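You operate a simulated robot arm through the tools that you are given. There is no shell and no other tool.

The job below is to be done with a simulated robot arm. You get a single attempt, and the scene is never put back.

Task
Move the riveted buckle to the buckle tray and brush away the metal dust beside the riveter.
Fine: brush back in its place, slide pushed in. Set down upright: brush. What is to be rubbed or washed off counts as gone when no trace of it is left.

It is judged by the outcome, as a careful person would: the job done as asked, and still so three seconds after it is handed in. It fails if anything else is knocked over, pushed out of place, dropped, spilled or broken.

Robot
A 6-joint arm with a four-finger gripper, fixed in place. Base frame: the origin is on the floor under the middle of its stand, x ahead of it, y to its left, z up. Lengths are in mm, angles in rad, forces in N, time in s.
It reaches about 1012 mm from its shoulder. Its first joint turns from -2.897 to 2.897 rad. Payload 3.43 kg.
Tool frame: the origin (TCP) lies between the finger pads and is the grasp point; the fingertips stand 30 mm ahead of it; z points along the fingers, y is the line along which they close. The gripper opens to 120 mm; its body begins 85 mm behind the TCP.
Orientation is that of the tool frame in the base frame, as a unit quaternion [x, y, z, w]. With the fingers straight down and closing along the base's y, the tool's x points along the base's -x, its y along +y and its z along -z.

Tools
- The arm moves only by the tool nudge_tool. Its argument "targets" is a list that holds one entry, the list of rows, each a list of 6 numbers: the shift along the base's x, y, z in mm, then the turn, a rotation vector about the base's x, y, z in rad. In form: [[[dx, dy, dz, rx, ry, rz], ...]]. A call has 1 to 20 rows; each row is the pose to reach, as a shift and turn from the pose commanded when the call began. "gripper" is the gripper command, from -1 (shut) to 1 (fully open), values between in proportion, set as the call begins (left out, the last holds). A row lasts 0.2 s, in which the tool goes at most 50 mm and 0.15 rad; a call with a longer step from one row to the next is refused whole, and so is a gripper value outside its range. A pose out of reach is approached as far as the arm can. The call stops where the force on the tool passes 40 N (or 10 N more than at its start, if that is more) or the arm is blocked; 0.2 s more then pass. The fingers move at their own pace (about 136.2 mm/s each) and stop on an object; they squeeze with about 38 N. The grip force told is the motor's: it shows also when the fingers shut on nothing. Time passes only in rows, and 0.2 s behind the last, so rows that repeat a pose let the fingers close. The reply holds the time, the measured pose of the TCP, the force on the tool along the base axes, the opening and the grip force, in the units named above and with some noise, with the torque about the TCP (base axes, N m) and any sound that the robot's microphone picked up.
- Cameras (640 x 400 px; columns grow to the right, rows downward): "scene" is fixed at [395.1, 490.8, 1498.7]; the picture's right is [0.48, 0.88, 0.00], its down [0.78, -0.42, -0.46] and it looks along [-0.40, 0.22, -0.89] (base axes); focal length 332 px, centre (320, 200). "wrist" rides on the gripper at [72, -17, -120] in the tool frame; the picture's right is [0.23, 0.97, 0.00], its down [-0.81, 0.19, -0.55] and it looks along [-0.54, 0.13, 0.83] (tool axes); focal length 275 px, centre (320, 200). There is no depth. A picture from a camera that has moved, and an enlarged one, comes with that camera's place and axes in the base frame and with its lens. The place of the scene camera against the robot may be out by one fixed shift of up to 18 mm in any direction.
- grab_frame(camera): a new picture of that camera. No time passes.
- inspect(camera, box): a new picture of the part [left, top, right, bottom] of that camera's present view, enlarged. No time passes.
- close_job(): hands the job in; it is judged then, once.

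Places have to be worked out from the pictures, the camera data and where the tool is seen. Open the gripper and draw the arm clear of the work before you hand the job in, unless the task says otherwise.

The tools are called after ">>>" as a command line: name --argument value ..., lists and objects as JSON in quotes. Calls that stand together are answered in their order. nudge_tool: Moves the arm, as the interface text tells. Its arguments: {"type":"object","properties":{"targets":{"type":"array","items":{"type":"array","items":{"type":"array","items":{"type":"number"}}}},"gripper":{"type":"number"}},"required":["targets"]} The other tools are called the same way: grab_frame (camera) takes a picture; inspect (camera, box) takes an enlarged picture of a part of a camera's view; close_job () hands the job in.

At the start:

```text
time_s: 0.0
ee_pos: [-7.6, 455.1, 1050.6]
tcp_rot: [0.0, 1.0, 0.0, -0.001]
contact_force: [0.1, -0.4, 0.2]
moment: [0.03, 0.01, 0.02]
width: 120.0
finger_force: 0.1
```

scene: 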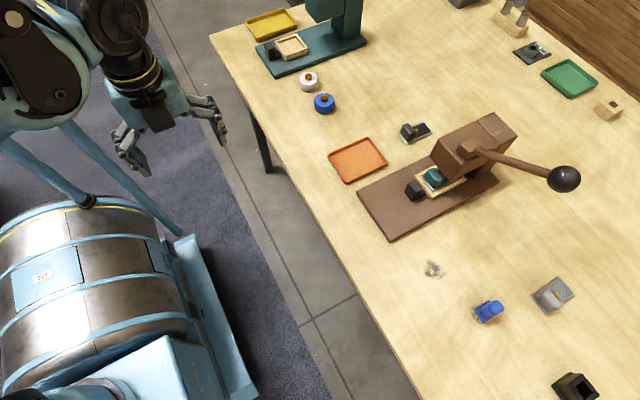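
wrist: 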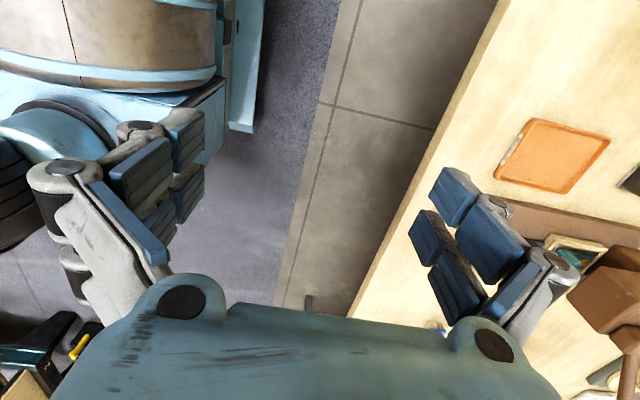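

I'll begin by looking closely at the scene around the riveter, trays and possible brush.

>>> inspect --camera "scene" --box '[320, 90, 600, 265]'

>>> inspect --camera "scene" --box '[400, 230, 640, 400]'

>>> inspect --camera "scene" --box '[200, 0, 440, 150]'

>>> inspect --camera "scene" --box '[420, 0, 640, 137]'

```text
2.29 times, centred on (460, 178) of scene
camera zoom: at [395.1, 490.8, 1498.7], right [0.48, 0.88, 0.0], down [0.78, -0.42, -0.46], along [-0.4, 0.22, -0.89], focal length 760 px, centre (0, 251)
```

zoom: 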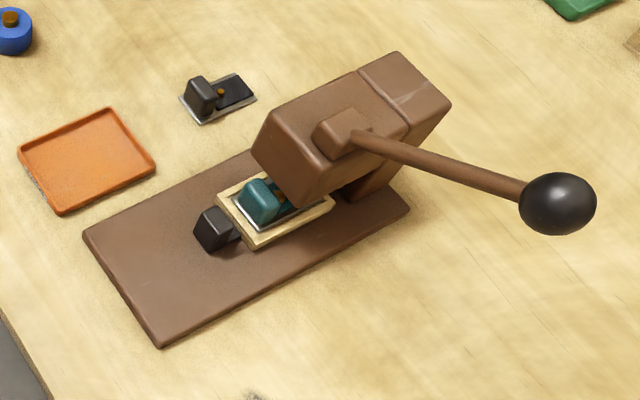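

```text
2.35 times, centred on (520, 315) of scene
camera zoom: at [395.1, 490.8, 1498.7], right [0.48, 0.88, 0.0], down [0.78, -0.42, -0.46], along [-0.4, 0.22, -0.89], focal length 782 px, centre (-151, -71)
```

zoom: 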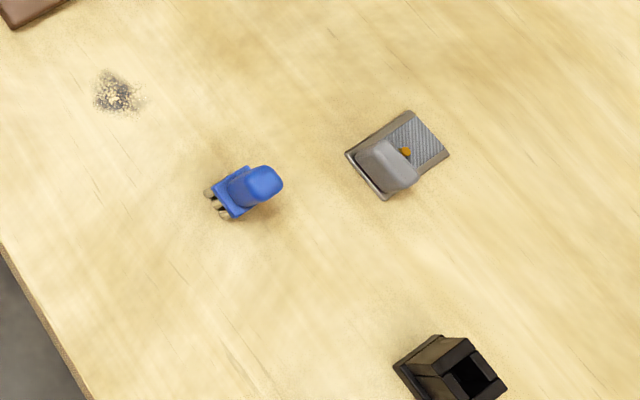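

```text
2.67 times, centred on (320, 75) of scene
camera zoom: at [395.1, 490.8, 1498.7], right [0.48, 0.88, 0.0], down [0.78, -0.42, -0.46], along [-0.4, 0.22, -0.89], focal length 886 px, centre (320, 533)
```

zoom: 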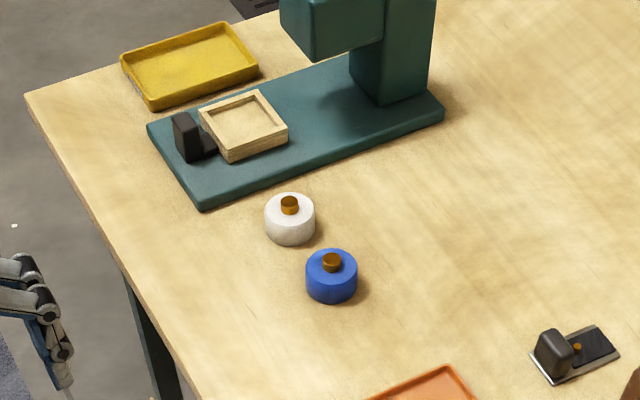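

```text
2.91 times, centred on (530, 68) of scene
camera zoom: at [395.1, 490.8, 1498.7], right [0.48, 0.88, 0.0], down [0.78, -0.42, -0.46], along [-0.4, 0.22, -0.89], focal length 967 px, centre (-291, 582)
```

zoom: 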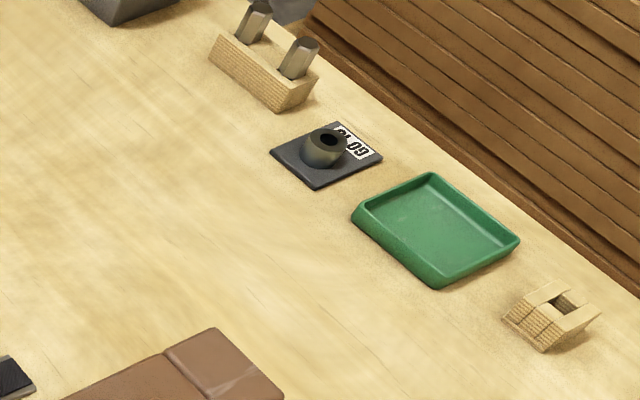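

The riveter's bed runs along +y at about x 100–240, y 760–1080. The dust is near (340, 810), the blue brush near (465, 857) and the orange tray near (8, 817), with the table at z≈770. I'll raise the tool and turn it so the wrist camera looks over the table toward +y.

>>> nudge_tool --targets '[[[16, 9, 8, 0, 0, 0.143], [32, 18, 16, 0, 0, 0.286], [48, 27, 24, 0, 0, 0.429], [64, 36, 32, 0, 0, 0.571], [80, 45, 40, 0, 0, 0.714], [96, 54, 48, 0, 0, 0.857], [112, 63, 56, 0, 0, 1.0], [128, 72, 64, 0, 0, 1.143], [144, 81, 72, 0, 0, 1.286], [160, 90, 80, 0, 0, 1.428], [175, 100, 90, 0, 0, 1.571], [175, 100, 90, 0, 0, 1.571]]]' --gripper 1

```text
time_s: 2.6
ee_pos: [155.3, 555.8, 1138.9]
tcp_rot: [0.708, -0.706, -0.005, -0.003]
contact_force: [-0.1, 0.3, -0.6]
moment: [0.0, 0.0, -0.02]
width: 120.5
finger_force: 0.0
```

The turn went as planned. Now I'll take pictures from here.

>>> grab_frame --camera "wrist"

>>> grab_frame --camera "scene"

```text
taken
camera wrist: at [171.6, 483.6, 1258.5], right [-0.97, -0.23, 0.0], down [-0.19, 0.8, 0.56], along [-0.13, 0.55, -0.83], focal length 275 px, centre (320, 200)
```

wrist: 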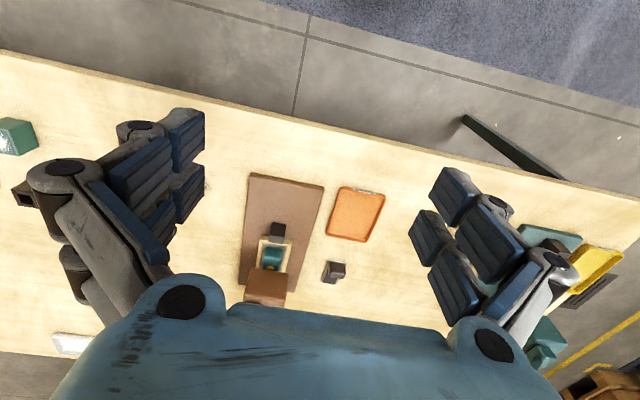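

```text
taken
```

scene: 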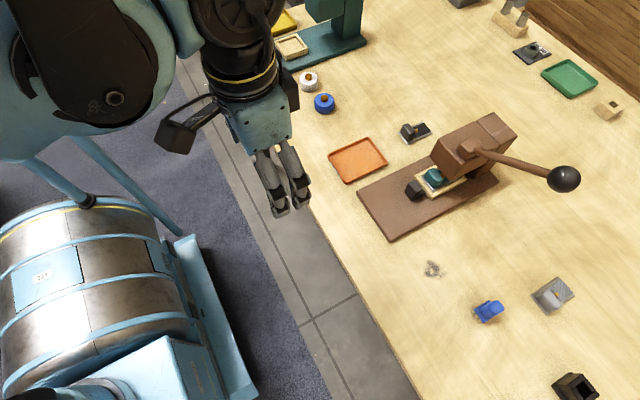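

The wrist view shows the riveter and the orange tray upside down. I'll enlarge it to check the tray's label and the slide.

>>> inspect --camera "wrist" --box '[220, 160, 420, 310]'

>>> inspect --camera "wrist" --box '[0, 60, 240, 240]'

```text
2.67 times, centred on (320, 235) of wrist
camera zoom: at [171.6, 483.6, 1258.5], right [-0.97, -0.23, 0.0], down [-0.19, 0.8, 0.56], along [-0.13, 0.55, -0.83], focal length 734 px, centre (320, 107)
```

zoom: 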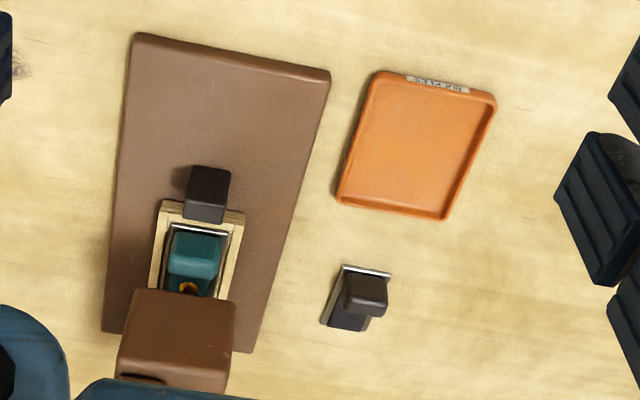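

```text
2.22 times, centred on (120, 150) of wrist
camera zoom: at [171.6, 483.6, 1258.5], right [-0.97, -0.23, 0.0], down [-0.19, 0.8, 0.56], along [-0.13, 0.55, -0.83], focal length 612 px, centre (764, 311)
```

zoom: 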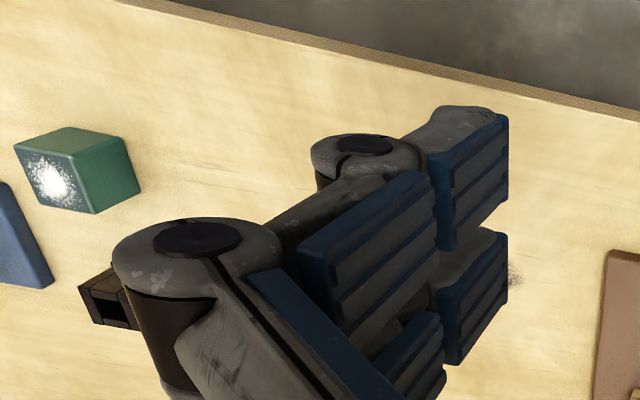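

There is a label on the orange tray's front edge. I'll enlarge it further, since it's upside down in this view.

>>> inspect --camera "wrist" --box '[325, 180, 395, 215]'

>>> inspect --camera "scene" --box '[320, 130, 400, 190]'

>>> inspect --camera "scene" --box '[400, 150, 480, 205]'

>>> inspect --camera "scene" --box '[460, 280, 520, 335]'

>>> inspect --camera "scene" --box '[540, 360, 610, 400]'

```text
9.14 times, centred on (360, 198) of wrist
camera zoom: at [171.6, 483.6, 1258.5], right [-0.97, -0.23, 0.0], down [-0.19, 0.8, 0.56], along [-0.13, 0.55, -0.83], focal length 2517 px, centre (-46, 223)
```

zoom: 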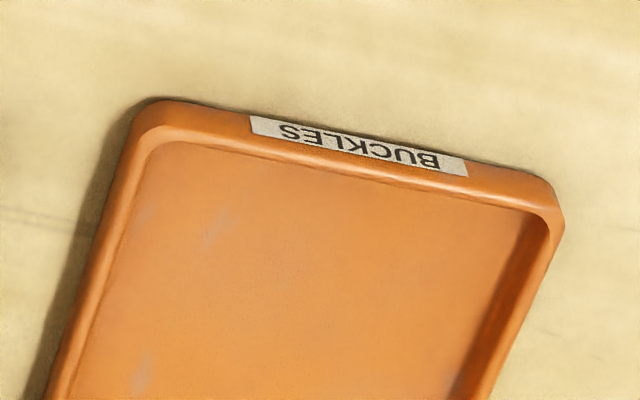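

```text
6.67 times, centred on (360, 160) of scene
camera zoom: at [395.1, 490.8, 1498.7], right [0.48, 0.88, 0.0], down [0.78, -0.42, -0.46], along [-0.4, 0.22, -0.89], focal length 2216 px, centre (53, 467)
```

zoom: 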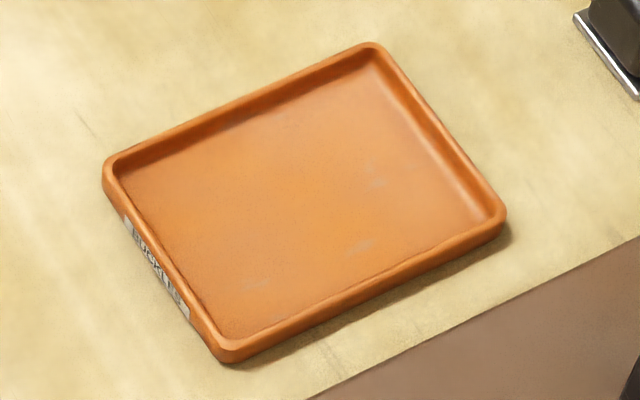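

```text
7.27 times, centred on (440, 178) of scene
camera zoom: at [395.1, 490.8, 1498.7], right [0.48, 0.88, 0.0], down [0.78, -0.42, -0.46], along [-0.4, 0.22, -0.89], focal length 2417 px, centre (-553, 364)
```

zoom: 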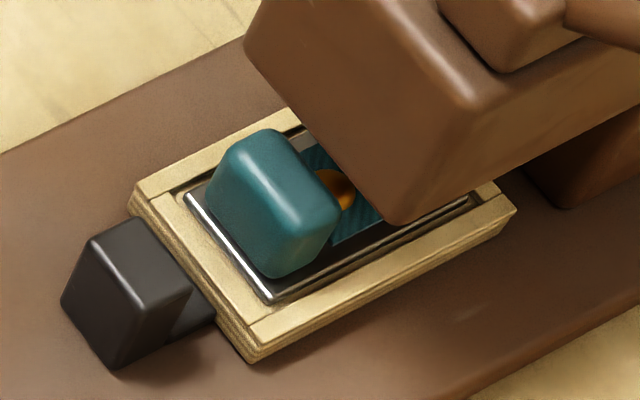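

```text
7.27 times, centred on (490, 308) of scene
camera zoom: at [395.1, 490.8, 1498.7], right [0.48, 0.88, 0.0], down [0.78, -0.42, -0.46], along [-0.4, 0.22, -0.89], focal length 2417 px, centre (-916, -582)
```

zoom: 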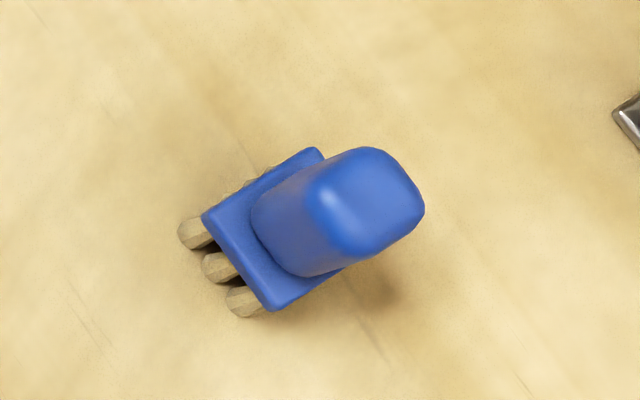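

```text
9.14 times, centred on (575, 380) of scene
camera zoom: at [395.1, 490.8, 1498.7], right [0.48, 0.88, 0.0], down [0.78, -0.42, -0.46], along [-0.4, 0.22, -0.89], focal length 3039 px, centre (-2011, -1446)
```

zoom: 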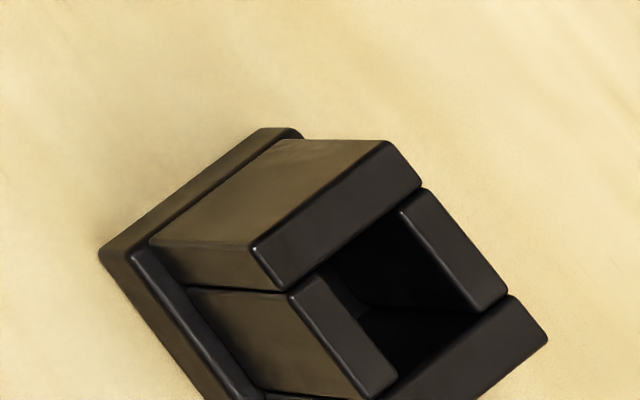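

The orange tray's label reads "BUCKLES", so it's the target. It spans about x −34..64, y 755..882. The slide's knob is near (170, 876), the wooden cradle spans x 139..207, and the teal buckle is near (173, 929), partly under the head. I'll bring the wrist camera closer for accurate measurements.

>>> nudge_tool --targets '[[[5, 35, -35, 0, 0, 0], [10, 70, -70, 0, 0, 0], [15, 105, -105, 0, 0, 0], [18, 140, -139, 0, 0, 0], [18, 140, -139, 0, 0, 0]]]' --gripper 1

>>> grab_frame --camera "wrist"

>>> inspect --camera "wrist" --box '[230, 180, 390, 300]'

```text
time_s: 3.8
ee_pos: [172.6, 696.2, 999.3]
tcp_rot: [-0.707, 0.707, 0.005, 0.004]
contact_force: [-0.3, -0.3, 0.0]
moment: [0.01, 0.0, -0.04]
width: 119.9
finger_force: 0.0
```

```text
taken
camera wrist: at [189.0, 623.4, 1119.3], right [-0.97, -0.23, 0.0], down [-0.19, 0.8, 0.56], along [-0.13, 0.55, -0.83], focal length 275 px, centre (320, 200)
```

wrist: 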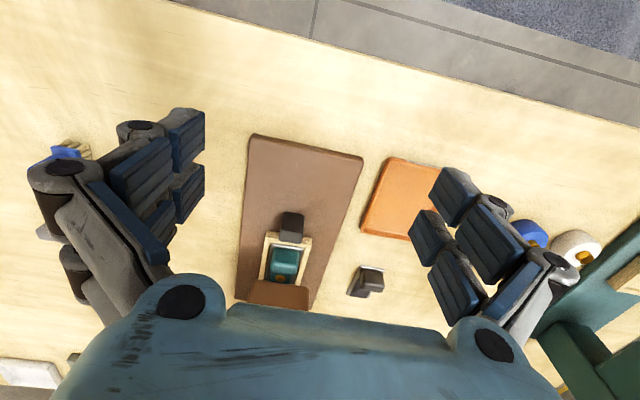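

```text
3.33 times, centred on (310, 240) of wrist
camera zoom: at [189.0, 623.4, 1119.3], right [-0.97, -0.23, 0.0], down [-0.19, 0.8, 0.56], along [-0.13, 0.55, -0.83], focal length 918 px, centre (353, 67)
```

zoom: 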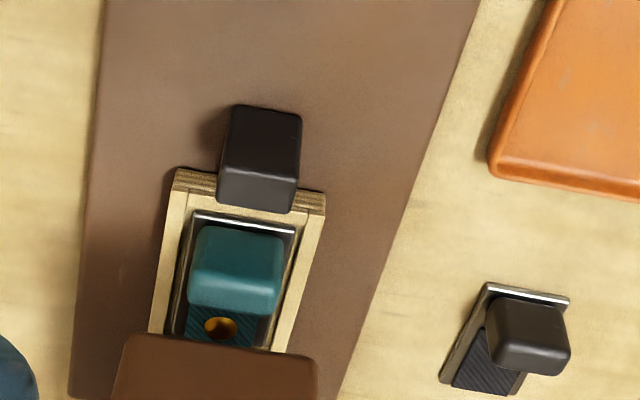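

Everything fits a table top at roughly z 770–790. I'll slide sideways in +x to look at the dust and brush, which also gives a sideways baseline to fix heights.

>>> nudge_tool --targets '[[[45, -10, 0, 0, 0, 0], [90, -20, 0, 0, 0, 0], [135, -30, 0, 0, 0, 0], [180, -40, 0, 0, 0, 0], [225, -45, 0, 0, 0, 0], [250, -46, 0, 0, 0, 0], [250, -46, 0, 0, 0, 0]]]' --gripper 1

>>> grab_frame --camera "wrist"

>>> inspect --camera "wrist" --box '[200, 100, 440, 300]'

```text
time_s: 5.4
ee_pos: [422.1, 647.3, 997.3]
tcp_rot: [0.708, -0.707, -0.005, -0.003]
contact_force: [-0.7, 0.7, 0.4]
moment: [0.0, 0.0, -0.01]
width: 119.9
finger_force: 0.0
```

```text
taken
camera wrist: at [439.6, 575.4, 1116.7], right [-0.97, -0.23, 0.0], down [-0.19, 0.8, 0.56], along [-0.13, 0.55, -0.83], focal length 275 px, centre (320, 200)
```

wrist: 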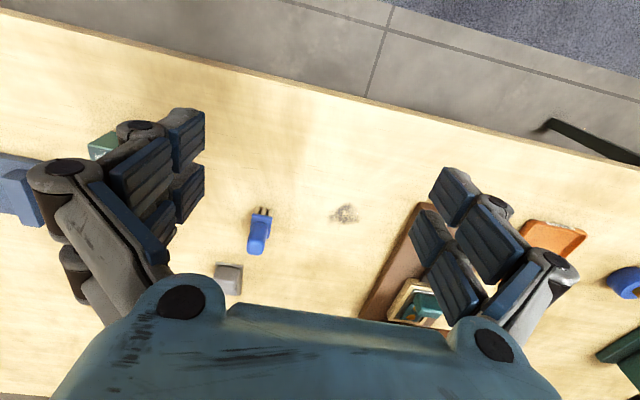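

```text
2.00 times, centred on (320, 200) of wrist
camera zoom: at [439.6, 575.4, 1116.7], right [-0.97, -0.23, 0.0], down [-0.19, 0.8, 0.56], along [-0.13, 0.55, -0.83], focal length 551 px, centre (320, 200)
```

zoom: 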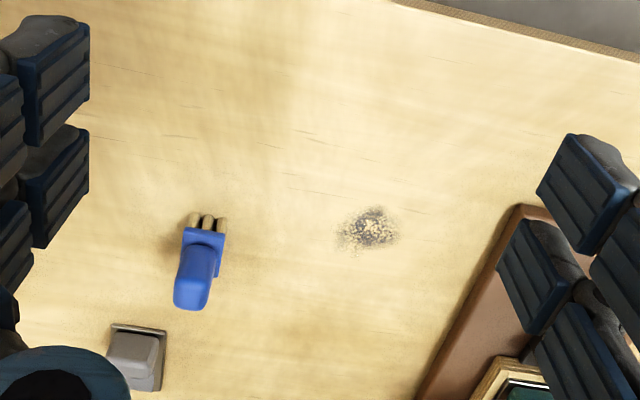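

From the two views, the riveter base's top is at z≈785 with its corner at (244, 764). The dust is around (341, 820) and about 50 mm across, and the brush's tufts front at y≈840, x≈468. I'll look at the fingers closely to learn their width before I plan the grasps.

>>> inspect --camera "scene" --box '[360, 150, 520, 280]'

>>> inspect --camera "wrist" --box '[20, 90, 220, 310]'

>>> grab_frame --camera "scene"

```text
3.08 times, centred on (440, 215) of scene
camera zoom: at [395.1, 490.8, 1498.7], right [0.48, 0.88, 0.0], down [0.78, -0.42, -0.46], along [-0.4, 0.22, -0.89], focal length 1023 px, centre (-49, 154)
```

zoom: 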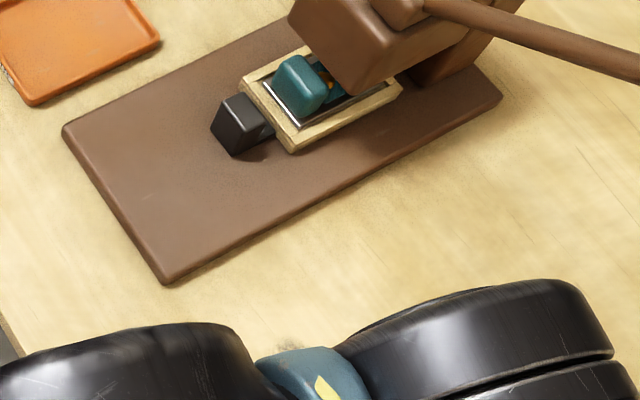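

```text
1.82 times, centred on (120, 200) of wrist
camera zoom: at [439.6, 575.4, 1116.7], right [-0.97, -0.23, 0.0], down [-0.19, 0.8, 0.56], along [-0.13, 0.55, -0.83], focal length 500 px, centre (684, 200)
```

zoom: 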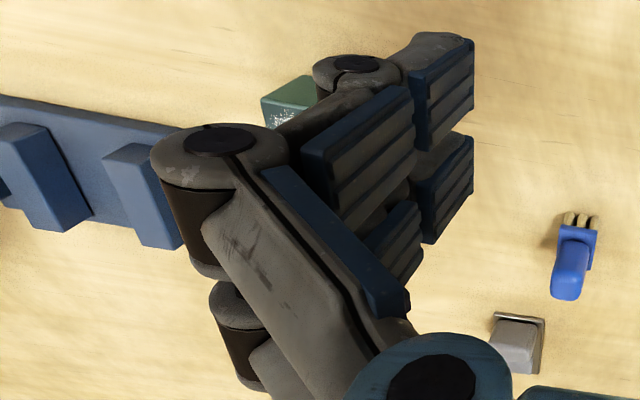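

```text
taken
```

scene: 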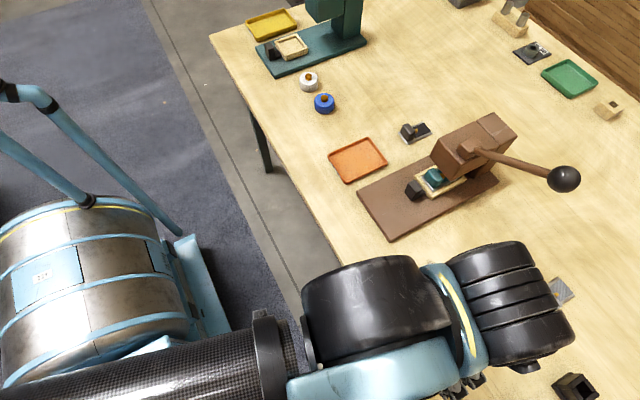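

The fingers form a pair on each side, roughly ±28 mm wide along tool x. I still need the head's height and where the buckle sits, so I'll look from more directly above the riveter's front.

>>> nudge_tool --targets '[[[-20, 0, 30, 0, 0, 0], [-60, 20, 53, 0, 0, 0], [-100, 45, 53, 0, 0, 0], [-140, 70, 53, 0, 0, 0], [-180, 95, 53, 0, 0, 0], [-220, 125, 53, 0, 0, 0], [-249, 153, 53, 0, 0, 0], [-249, 153, 53, 0, 0, 0]]]' --gripper 1

>>> grab_frame --camera "wrist"

>>> inspect --camera "wrist" --box '[220, 120, 400, 255]'

>>> grab_frame --camera "scene"

```text
refused: row 2 steps farther than a row can; nothing moved
```

```text
taken
camera wrist: at [439.6, 575.4, 1116.7], right [-0.97, -0.23, 0.0], down [-0.19, 0.8, 0.56], along [-0.13, 0.55, -0.83], focal length 275 px, centre (320, 200)
```

wrist: 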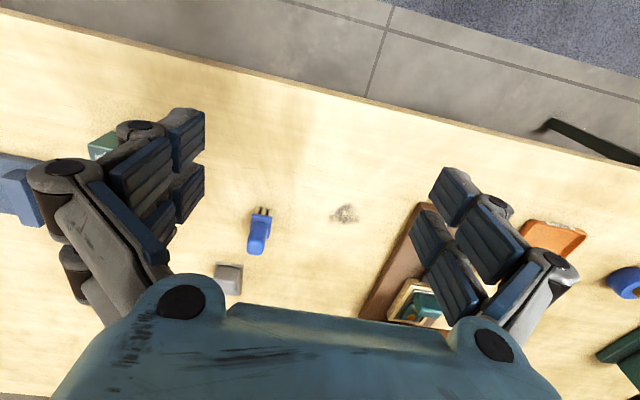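

```text
2.96 times, centred on (310, 188) of wrist
camera zoom: at [439.6, 575.4, 1116.7], right [-0.97, -0.23, 0.0], down [-0.19, 0.8, 0.56], along [-0.13, 0.55, -0.83], focal length 816 px, centre (350, 237)
```

zoom: 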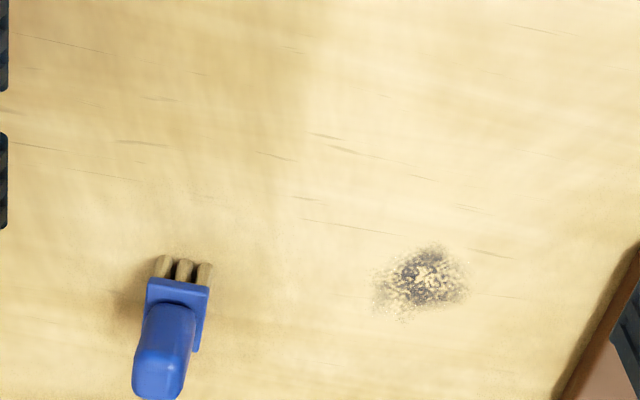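

```text
taken
```

scene: 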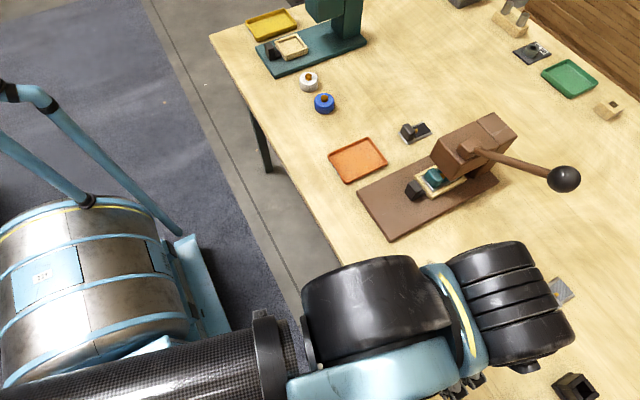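

The step was too long, so nothing moved. I'll redo it with smaller steps.

>>> nudge_tool --targets '[[[-20, 0, 30, 0, 0, 0], [-55, 15, 53, 0, 0, 0], [-95, 40, 53, 0, 0, 0], [-135, 65, 53, 0, 0, 0], [-175, 90, 53, 0, 0, 0], [-215, 115, 53, 0, 0, 0], [-249, 143, 53, 0, 0, 0], [-249, 153, 53, 0, 0, 0]]]' --gripper 1

>>> grab_frame --camera "wrist"

>>> inspect --camera "wrist" --box '[220, 120, 400, 255]'

>>> grab_frame --camera "scene"

```text
time_s: 7.2
ee_pos: [173.8, 803.2, 1055.0]
tcp_rot: [0.707, -0.707, -0.004, -0.004]
contact_force: [-0.1, 0.4, 0.0]
moment: [0.02, 0.02, 0.01]
width: 119.9
finger_force: 0.0
```

```text
taken
camera wrist: at [190.3, 732.0, 1174.7], right [-0.97, -0.23, 0.0], down [-0.19, 0.8, 0.56], along [-0.13, 0.55, -0.83], focal length 275 px, centre (320, 200)
```

wrist: 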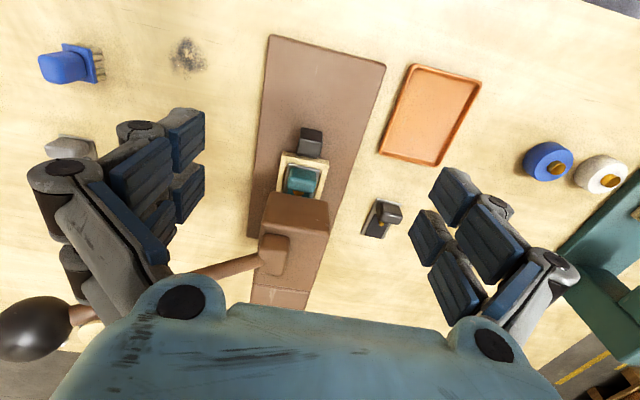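

```text
2.96 times, centred on (310, 188) of wrist
camera zoom: at [190.3, 732.0, 1174.7], right [-0.97, -0.23, 0.0], down [-0.19, 0.8, 0.56], along [-0.13, 0.55, -0.83], focal length 816 px, centre (350, 237)
```

zoom: 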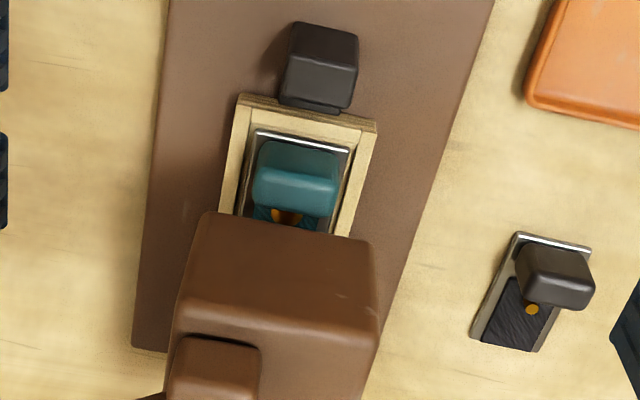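

```text
taken
```

scene: 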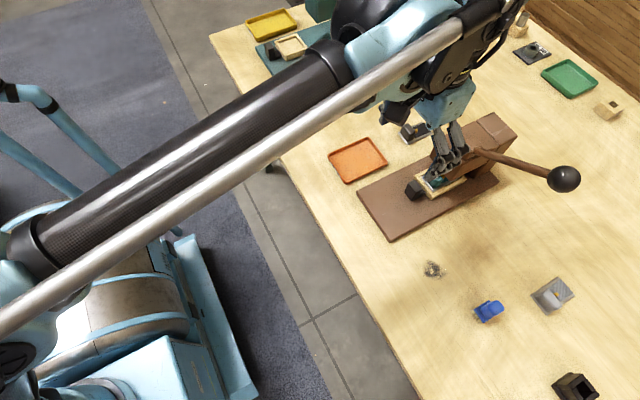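

The head's front edge is at y≈930, with its underside at z≈874 and its top at z≈927. The cradle's front is at y≈907 with its top at z≈808. The knob is at x≈170, y 870–892, with its top at z≈830, and the ball of the lever is up at about (350, 967, 1054). I'll approach the knob from the front at y≈868, stop at z≈865 and look.

>>> nudge_tool --targets '[[[-2, 20, -40, 0, 0, 0], [-4, 40, -80, 0, 0, 0], [-4, 55, -120, 0, 0, 0], [-4, 65, -160, 0, 0, 0], [-4, 65, -190, 0, 0, 0], [-4, 65, -190, 0, 0, 0]]]' --gripper 1

>>> grab_frame --camera "wrist"

>>> grab_frame --camera "scene"

```text
time_s: 8.6
ee_pos: [171.3, 870.6, 866.4]
tcp_rot: [-0.707, 0.708, 0.006, 0.004]
contact_force: [-1.2, -0.2, 0.3]
moment: [-0.02, -0.01, 0.01]
width: 119.9
finger_force: 0.0
```

```text
taken
camera wrist: at [188.0, 798.2, 984.6], right [-0.97, -0.23, 0.0], down [-0.19, 0.8, 0.56], along [-0.13, 0.55, -0.83], focal length 275 px, centre (320, 200)
```

wrist: 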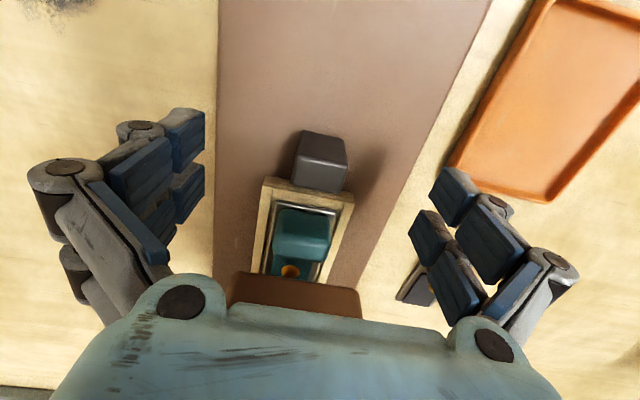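

```text
taken
```

scene: 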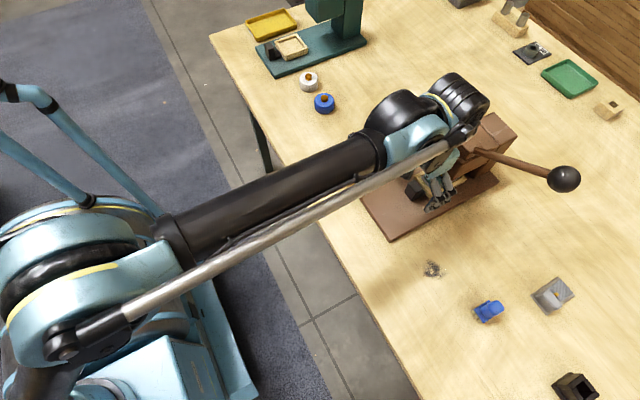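

The knob is centred between the open fingers (x≈170, y 868–892), clear of the cradle front. I'll go down to TCP z≈824 and then close on the knob.

>>> nudge_tool --targets '[[[-1, -2, -20, 0, 0, 0], [-1, -3, -42, 0, 0, 0], [-1, -3, -42, 0, 0, 0]]]' --gripper 1

>>> nudge_tool --targets '[[[0, 0, 0, 0, 0, 0], [0, 0, 0, 0, 0, 0], [0, 0, 0, 0, 0, 0]]]' --gripper -1

>>> grab_frame --camera "wrist"

```text
time_s: 9.4
ee_pos: [169.5, 867.4, 822.5]
tcp_rot: [0.707, -0.707, -0.005, -0.004]
contact_force: [-0.1, -0.3, 0.2]
moment: [-0.04, -0.01, 0.01]
width: 120.1
finger_force: 0.1
```

```text
time_s: 9.9
ee_pos: [169.0, 866.0, 828.8]
tcp_rot: [-0.704, 0.71, -0.001, 0.011]
contact_force: [56.9, -1.2, 14.9]
moment: [-0.8, -0.21, -1.12]
width: 32.5
finger_force: 44.1
stopped in row 2: the force on the tool passed its limit at 54 N (the readings are from after the stop); the commanded pose is now the measured one
```

```text
taken
camera wrist: at [183.1, 794.3, 948.0], right [-0.97, -0.22, -0.02], down [-0.19, 0.81, 0.56], along [-0.11, 0.55, -0.83], focal length 275 px, centre (320, 200)
```

wrist: 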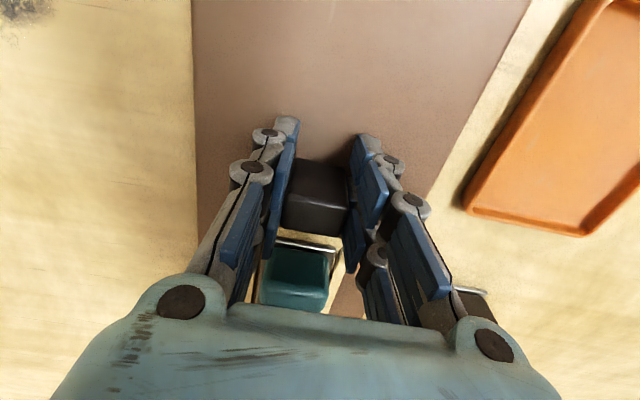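

The fingers closed on the knob, but there is a 57 N side force along +x and the tool was lifted about 6 mm. I'm slightly off-centre and the fingertips probably reached the base plate. I'll open, correct by moving +x and up a little, and try again.

>>> nudge_tool --targets '[[[0, 0, 0, 0, 0, 0], [0, 0, 2, 0, 0, 0]]]' --gripper 0

>>> inspect --camera "wrist" --box '[200, 90, 440, 310]'

```text
time_s: 10.5
ee_pos: [160.7, 866.4, 828.9]
tcp_rot: [0.707, -0.707, -0.001, -0.007]
contact_force: [0.6, 0.0, -0.6]
moment: [-0.01, 0.02, -0.01]
width: 60.2
finger_force: 0.0
```

```text
1.82 times, centred on (320, 200) of wrist
camera zoom: at [175.6, 794.3, 948.7], right [-0.97, -0.23, -0.01], down [-0.2, 0.8, 0.56], along [-0.12, 0.55, -0.83], focal length 500 px, centre (320, 200)
```

zoom: 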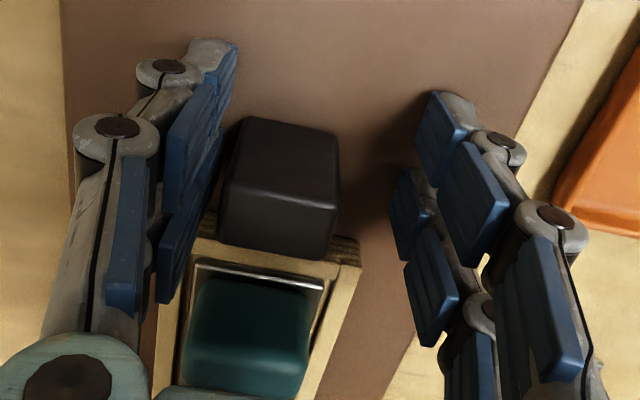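

The commanded pose shifted to x≈160.7 during the impact stop. From the picture, the knob spans x≈153–184, so its centre is ≈168.5. I'll re-centre at x≈168.5, z≈832, and close gradually to avoid the impact.

>>> nudge_tool --targets '[[[4, 1, 3, 0, 0, 0], [8, 1, 3, 0, 0, 0], [8, 1, 3, 0, 0, 0]]]' --gripper 0

>>> nudge_tool --targets '[[[0, 0, 0, 0, 0, 0]]]' --gripper -0.35

>>> nudge_tool --targets '[[[0, 0, 0, 0, 0, 0]]]' --gripper -0.43

>>> nudge_tool --targets '[[[0, 0, 0, 0, 0, 0]]]' --gripper -0.5

```text
time_s: 11.3
ee_pos: [170.0, 867.6, 831.5]
tcp_rot: [-0.706, 0.708, 0.0, 0.008]
contact_force: [0.0, 0.7, 0.4]
moment: [-0.02, -0.02, 0.04]
width: 60.1
finger_force: 0.0
```

```text
time_s: 11.7
ee_pos: [169.4, 867.0, 831.6]
tcp_rot: [-0.707, 0.707, 0.0, 0.008]
contact_force: [0.4, 0.6, -0.6]
moment: [0.0, -0.01, -0.03]
width: 39.0
finger_force: 0.1
```

```text
time_s: 12.1
ee_pos: [169.6, 868.0, 832.0]
tcp_rot: [-0.706, 0.708, 0.0, 0.008]
contact_force: [0.3, 0.8, -0.2]
moment: [0.03, -0.01, -0.04]
width: 34.4
finger_force: 0.1
```

```text
time_s: 12.5
ee_pos: [170.0, 867.8, 830.9]
tcp_rot: [-0.707, 0.707, 0.0, 0.008]
contact_force: [5.3, -0.2, 0.2]
moment: [-0.04, -0.12, -0.06]
width: 33.0
finger_force: 3.0
```

Gentle contact at 33 mm width with only 5 N side force. Now I'll squeeze fully and then pull the slide out along −y in small steps.

>>> nudge_tool --targets '[[[0, 0, 0, 0, 0, 0], [0, 0, 0, 0, 0, 0]]]' --gripper -1

>>> nudge_tool --targets '[[[0, -5, 0, 0, 0, 0], [0, -10, 0, 0, 0, 0], [0, -15, 0, 0, 0, 0], [0, -20, 0, 0, 0, 0]]]' --gripper -1

>>> grab_frame --camera "wrist"

```text
time_s: 13.1
ee_pos: [171.4, 867.1, 831.3]
tcp_rot: [-0.707, 0.708, 0.0, 0.007]
contact_force: [13.3, 0.4, 0.7]
moment: [0.0, -0.46, -0.06]
width: 31.5
finger_force: 45.0
```

```text
time_s: 14.1
ee_pos: [169.0, 848.6, 831.7]
tcp_rot: [0.707, -0.707, -0.002, -0.008]
contact_force: [5.0, 0.4, -7.0]
moment: [-0.2, 0.01, -0.22]
width: 31.4
finger_force: 44.6
```

```text
taken
camera wrist: at [185.0, 775.5, 951.2], right [-0.97, -0.23, -0.01], down [-0.2, 0.8, 0.56], along [-0.12, 0.55, -0.83], focal length 275 px, centre (320, 200)
```

wrist: 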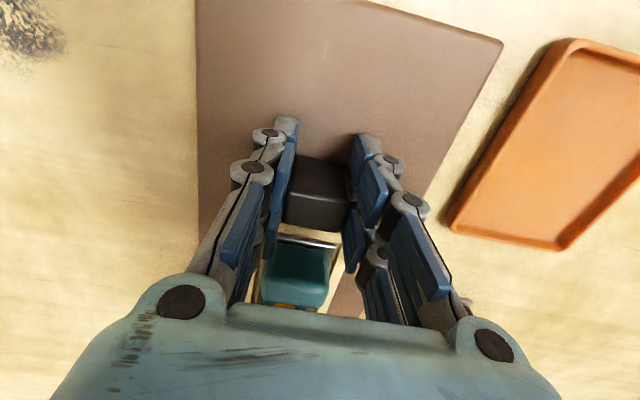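

The slide follows smoothly with little force. I'll keep pulling toward the end of its travel.

>>> nudge_tool --targets '[[[0, -8, 0, 0, 0, 0], [0, -16, 0, 0, 0, 0], [0, -24, 0, 0, 0, 0], [0, -32, 0, 0, 0, 0], [0, -40, 0, 0, 0, 0]]]' --gripper -1

>>> nudge_tool --targets '[[[0, -6, 0, 0, 0, 0], [0, -12, 0, 0, 0, 0], [0, -18, 0, 0, 0, 0], [0, -24, 0, 0, 0, 0], [0, -30, 0, 0, 0, 0]]]' --gripper -1

>>> grab_frame --camera "wrist"

>>> grab_frame --camera "scene"

```text
time_s: 15.3
ee_pos: [169.1, 809.9, 832.8]
tcp_rot: [-0.704, 0.71, -0.006, 0.015]
contact_force: [77.1, -0.4, -37.7]
moment: [-0.24, 0.47, -0.35]
width: 31.7
finger_force: 45.0
stopped in row 5: the force on the tool passed its limit at 41 N (the readings are from after the stop); the commanded pose is now the measured one
```

```text
time_s: 15.7
ee_pos: [167.6, 809.1, 833.2]
tcp_rot: [-0.699, 0.714, -0.015, 0.023]
contact_force: [94.7, -0.6, -40.8]
moment: [0.08, 0.93, -0.42]
width: 34.1
finger_force: 46.3
stopped in row 1: the force on the tool passed its limit at 97 N (the readings are from after the stop); the commanded pose is now the measured one
```

```text
taken
camera wrist: at [176.6, 735.9, 953.1], right [-0.98, -0.21, -0.05], down [-0.2, 0.81, 0.55], along [-0.07, 0.55, -0.83], focal length 275 px, centre (320, 200)
```

wrist: 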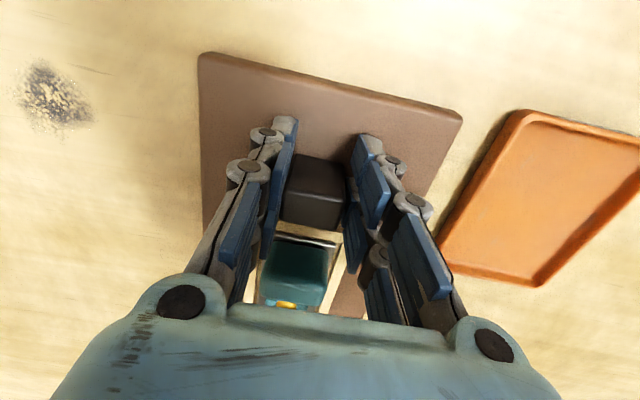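

```text
taken
```

scene: 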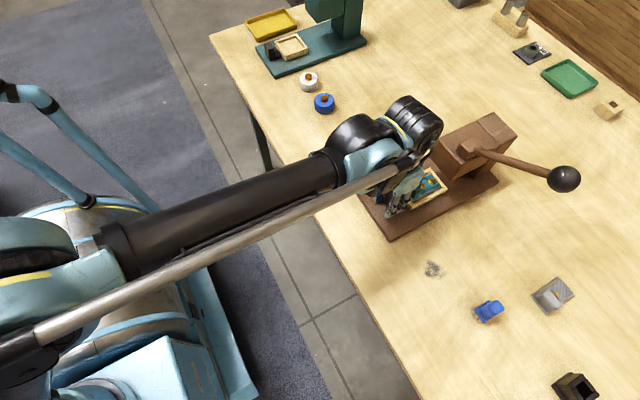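

The slide seems to be at its end after about 58 mm of travel. The buckle is now out in front of the head, but there is a large side load (95 N in x). I'll shift the commanded pose +x and down slightly to relieve it before opening.

>>> nudge_tool --targets '[[[3, 0, 0, 0, 0, 0], [6, 0, 0, 0, 0, 0]]]' --gripper -1

```text
time_s: 16.3
ee_pos: [169.3, 806.8, 833.7]
tcp_rot: [-0.701, 0.713, -0.012, 0.022]
contact_force: [68.6, 1.7, -35.8]
moment: [-0.4, 0.9, -0.15]
width: 32.6
finger_force: 45.1
```

The force drops as I shift. I'll continue relieving in x and z.

>>> nudge_tool --targets '[[[4, 0, -2, 0, 0, 0], [8, 0, -4, 0, 0, 0], [12, 0, -6, 0, 0, 0]]]' --gripper -1

```text
time_s: 17.1
ee_pos: [170.1, 806.0, 830.8]
tcp_rot: [-0.705, 0.709, -0.009, 0.02]
contact_force: [-2.7, -1.1, 46.0]
moment: [0.56, 1.21, 0.81]
width: 32.7
finger_force: 44.6
```

The x load is gone, but I've pressed down a bit too far (z +46 N). I'll raise 3 mm and open gently.

>>> nudge_tool --targets '[[[0, 0, 2, 0, 0, 0], [0, 0, 3, 0, 0, 0]]]' --gripper -1

>>> nudge_tool --targets '[[[0, 0, 0, 0, 0, 0], [0, 0, 0, 0, 0, 0]]]' --gripper -0.3

```text
time_s: 17.7
ee_pos: [169.7, 807.2, 831.4]
tcp_rot: [-0.705, 0.709, -0.01, 0.019]
contact_force: [-40.2, -2.4, -21.4]
moment: [0.89, 1.89, 0.98]
width: 32.6
finger_force: 44.7
```

```text
time_s: 18.3
ee_pos: [174.5, 807.6, 832.7]
tcp_rot: [-0.702, 0.711, -0.011, 0.021]
contact_force: [-4.9, 0.1, -2.7]
moment: [-0.07, 0.07, 0.11]
width: 45.5
finger_force: 2.3
```

The knob is released. The tool has picked up a small tilt, so I'll open wider, rise clear, and correct the orientation by about (−0.014, 0.045, 0.013) rad.

>>> nudge_tool --targets '[[[-4, 0, 0, 0, 0, 0], [-4, 0, 10, 0, 0, 0]]]' --gripper 0.1

>>> nudge_tool --targets '[[[0, 0, 20, 0, 0, 0], [0, 0, 50, -0.007, 0.022, 0.006], [0, 0, 90, -0.014, 0.045, 0.013], [0, -40, 130, -0.014, 0.045, 0.013], [0, -40, 130, -0.014, 0.045, 0.013]]]' --gripper 1

>>> grab_frame --camera "wrist"

>>> inspect --camera "wrist" --box '[220, 100, 420, 300]'

>>> grab_frame --camera "scene"

```text
time_s: 18.9
ee_pos: [171.3, 806.7, 843.3]
tcp_rot: [-0.703, 0.711, -0.01, 0.021]
contact_force: [-1.3, 0.5, 0.0]
moment: [-0.03, 0.01, -0.01]
width: 66.1
finger_force: 0.1
```

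```text
refused: row 4 steps farther than a row can; nothing moved
```

```text
taken
camera wrist: at [181.9, 733.8, 962.2], right [-0.97, -0.22, -0.05], down [-0.21, 0.81, 0.55], along [-0.08, 0.55, -0.83], focal length 275 px, centre (320, 200)
```

wrist: 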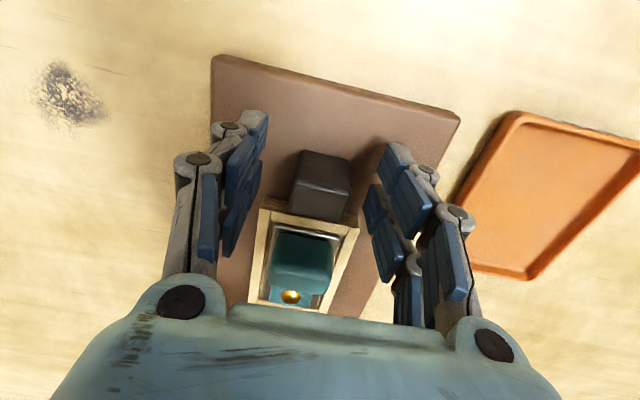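

```text
2.00 times, centred on (320, 200) of wrist
camera zoom: at [181.9, 733.8, 962.2], right [-0.97, -0.22, -0.05], down [-0.21, 0.81, 0.55], along [-0.08, 0.55, -0.83], focal length 551 px, centre (320, 200)
```

zoom: 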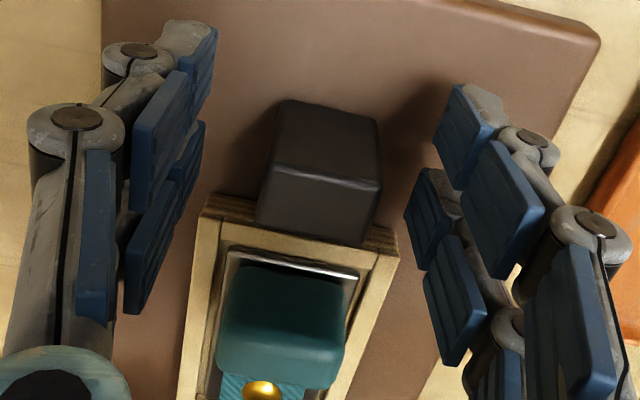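

```text
taken
```

scene: 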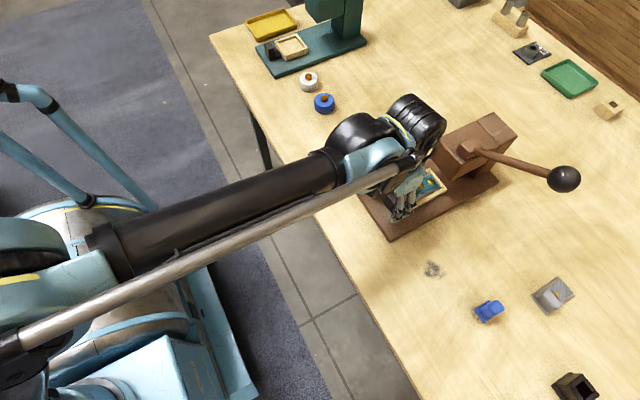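

A step was too long again. I'll redo the lift with smaller steps, applying the orientation correction.

>>> nudge_tool --targets '[[[0, 0, 30, 0, 0, 0], [0, -5, 60, -0.007, 0.022, 0.006], [0, -20, 95, -0.014, 0.045, 0.013], [0, -40, 130, -0.014, 0.045, 0.013], [0, -40, 130, -0.014, 0.045, 0.013]]]' --gripper 1

>>> grab_frame --camera "wrist"

>>> inspect --camera "wrist" --box '[220, 130, 400, 290]'

>>> inspect --camera "scene" --box '[350, 120, 510, 250]'

```text
time_s: 20.1
ee_pos: [172.0, 768.1, 972.4]
tcp_rot: [0.708, -0.706, -0.001, 0.001]
contact_force: [0.4, 0.1, -0.9]
moment: [0.0, -0.01, -0.01]
width: 119.8
finger_force: 0.1
```

```text
taken
camera wrist: at [187.4, 697.6, 1091.6], right [-0.97, -0.23, 0.0], down [-0.19, 0.81, 0.55], along [-0.13, 0.54, -0.83], focal length 275 px, centre (320, 200)
```

wrist: 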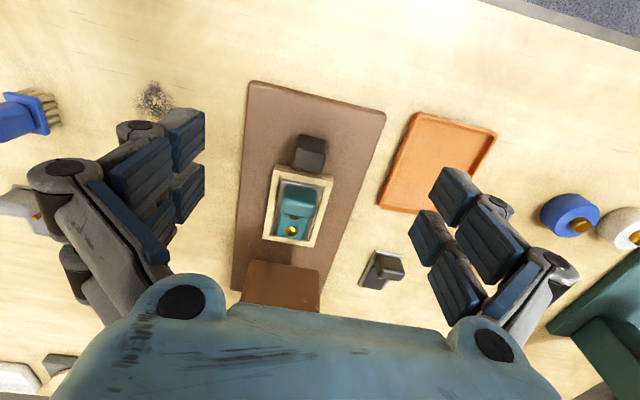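

```text
2.50 times, centred on (310, 210) of wrist
camera zoom: at [187.4, 697.6, 1091.6], right [-0.97, -0.23, 0.0], down [-0.19, 0.81, 0.55], along [-0.13, 0.54, -0.83], focal length 688 px, centre (345, 175)
```

zoom: 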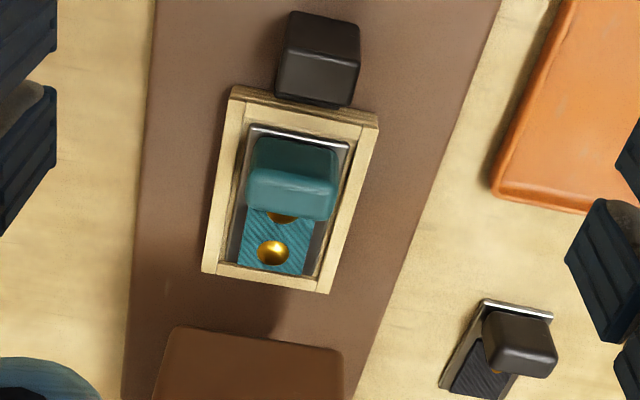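

```text
3.08 times, centred on (430, 185) of scene
camera zoom: at [395.1, 490.8, 1498.7], right [0.48, 0.88, 0.0], down [0.78, -0.42, -0.46], along [-0.4, 0.22, -0.89], focal length 1023 px, centre (-18, 246)
```

zoom: 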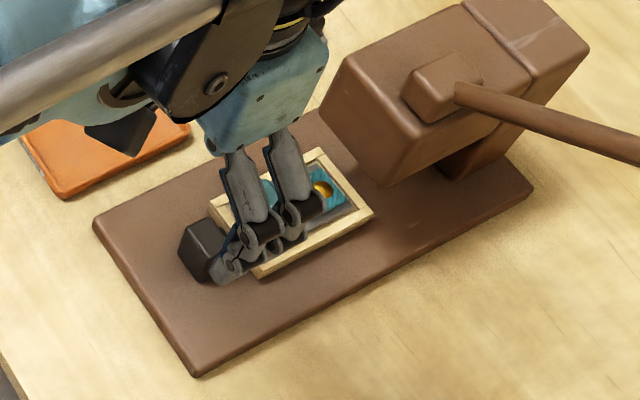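

The slide is out about 55 mm and the buckle is fully clear of the head. It has a shiny set rivet at its rear, which the other buckles lack, so it's the riveted one. Its block is at x≈149–188, y≈866–888, with its top at z≈842. I'll move above it and descend to TCP z≈853, keeping the fingertips above the cradle rim.

>>> nudge_tool --targets '[[[-1, 40, -10, 0, 0, 0], [-3, 80, -25, 0, 0, 0], [-3, 109, -60, 0, 0, 0], [-3, 109, -100, 0, 0, 0], [-3, 109, -112, 0, 0, 0], [-3, 109, -112, 0, 0, 0]]]' --gripper 0.3

>>> grab_frame --camera "wrist"

>>> inspect --camera "scene" --box '[350, 120, 510, 250]'

```text
time_s: 21.5
ee_pos: [166.7, 875.3, 860.1]
tcp_rot: [0.708, -0.706, 0.0, 0.0]
contact_force: [1.0, -1.1, -0.3]
moment: [0.02, 0.0, -0.04]
width: 77.9
finger_force: 0.1
```

```text
taken
camera wrist: at [183.2, 805.1, 980.7], right [-0.97, -0.23, 0.0], down [-0.19, 0.81, 0.55], along [-0.13, 0.54, -0.83], focal length 275 px, centre (320, 200)
```

wrist: 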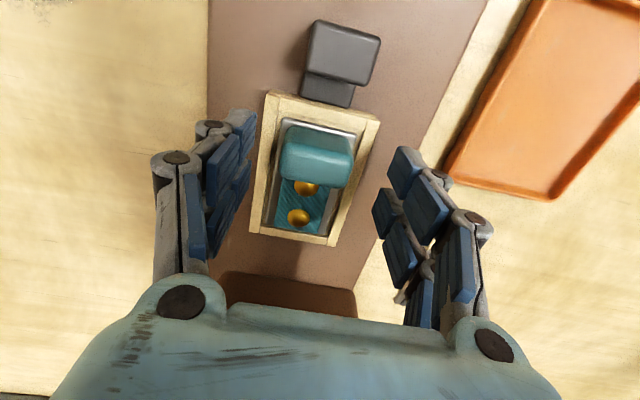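

```text
3.08 times, centred on (430, 185) of scene
camera zoom: at [395.1, 490.8, 1498.7], right [0.48, 0.88, 0.0], down [0.78, -0.42, -0.46], along [-0.4, 0.22, -0.89], focal length 1023 px, centre (-18, 246)
```

zoom: 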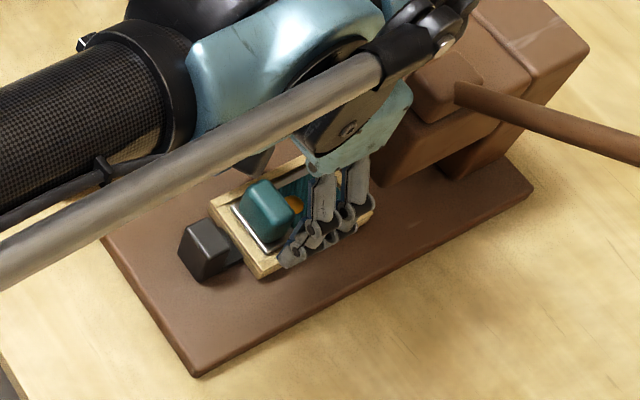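

The block is centred at about (168, 876) and the tool is at (166.7, 875.3). I'll descend to z≈853 and close gradually, checking forces.

>>> nudge_tool --targets '[[[1, 1, -4, 0, 0, 0], [1, 1, -7, 0, 0, 0], [1, 1, -7, 0, 0, 0]]]' --gripper -0.2

>>> inspect --camera "wrist" --box '[200, 70, 440, 290]'

>>> inspect --camera "scene" --box '[380, 150, 480, 230]'

```text
time_s: 22.3
ee_pos: [168.1, 875.0, 854.1]
tcp_rot: [0.708, -0.706, 0.0, 0.002]
contact_force: [0.1, 0.5, -0.3]
moment: [0.02, 0.0, 0.03]
width: 48.0
finger_force: 0.0
```

```text
1.82 times, centred on (320, 180) of wrist
camera zoom: at [184.6, 805.5, 974.3], right [-0.97, -0.23, 0.0], down [-0.19, 0.81, 0.55], along [-0.13, 0.54, -0.83], focal length 500 px, centre (320, 236)
```

zoom: 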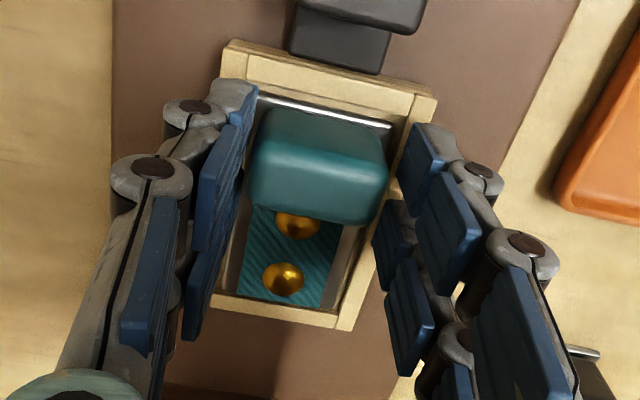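

```text
5.00 times, centred on (430, 190) of scene
camera zoom: at [395.1, 490.8, 1498.7], right [0.48, 0.88, 0.0], down [0.78, -0.42, -0.46], along [-0.4, 0.22, -0.89], focal length 1662 px, centre (-230, 250)
```

zoom: 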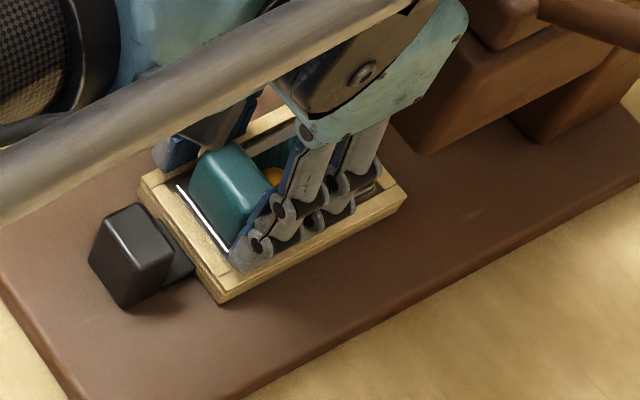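

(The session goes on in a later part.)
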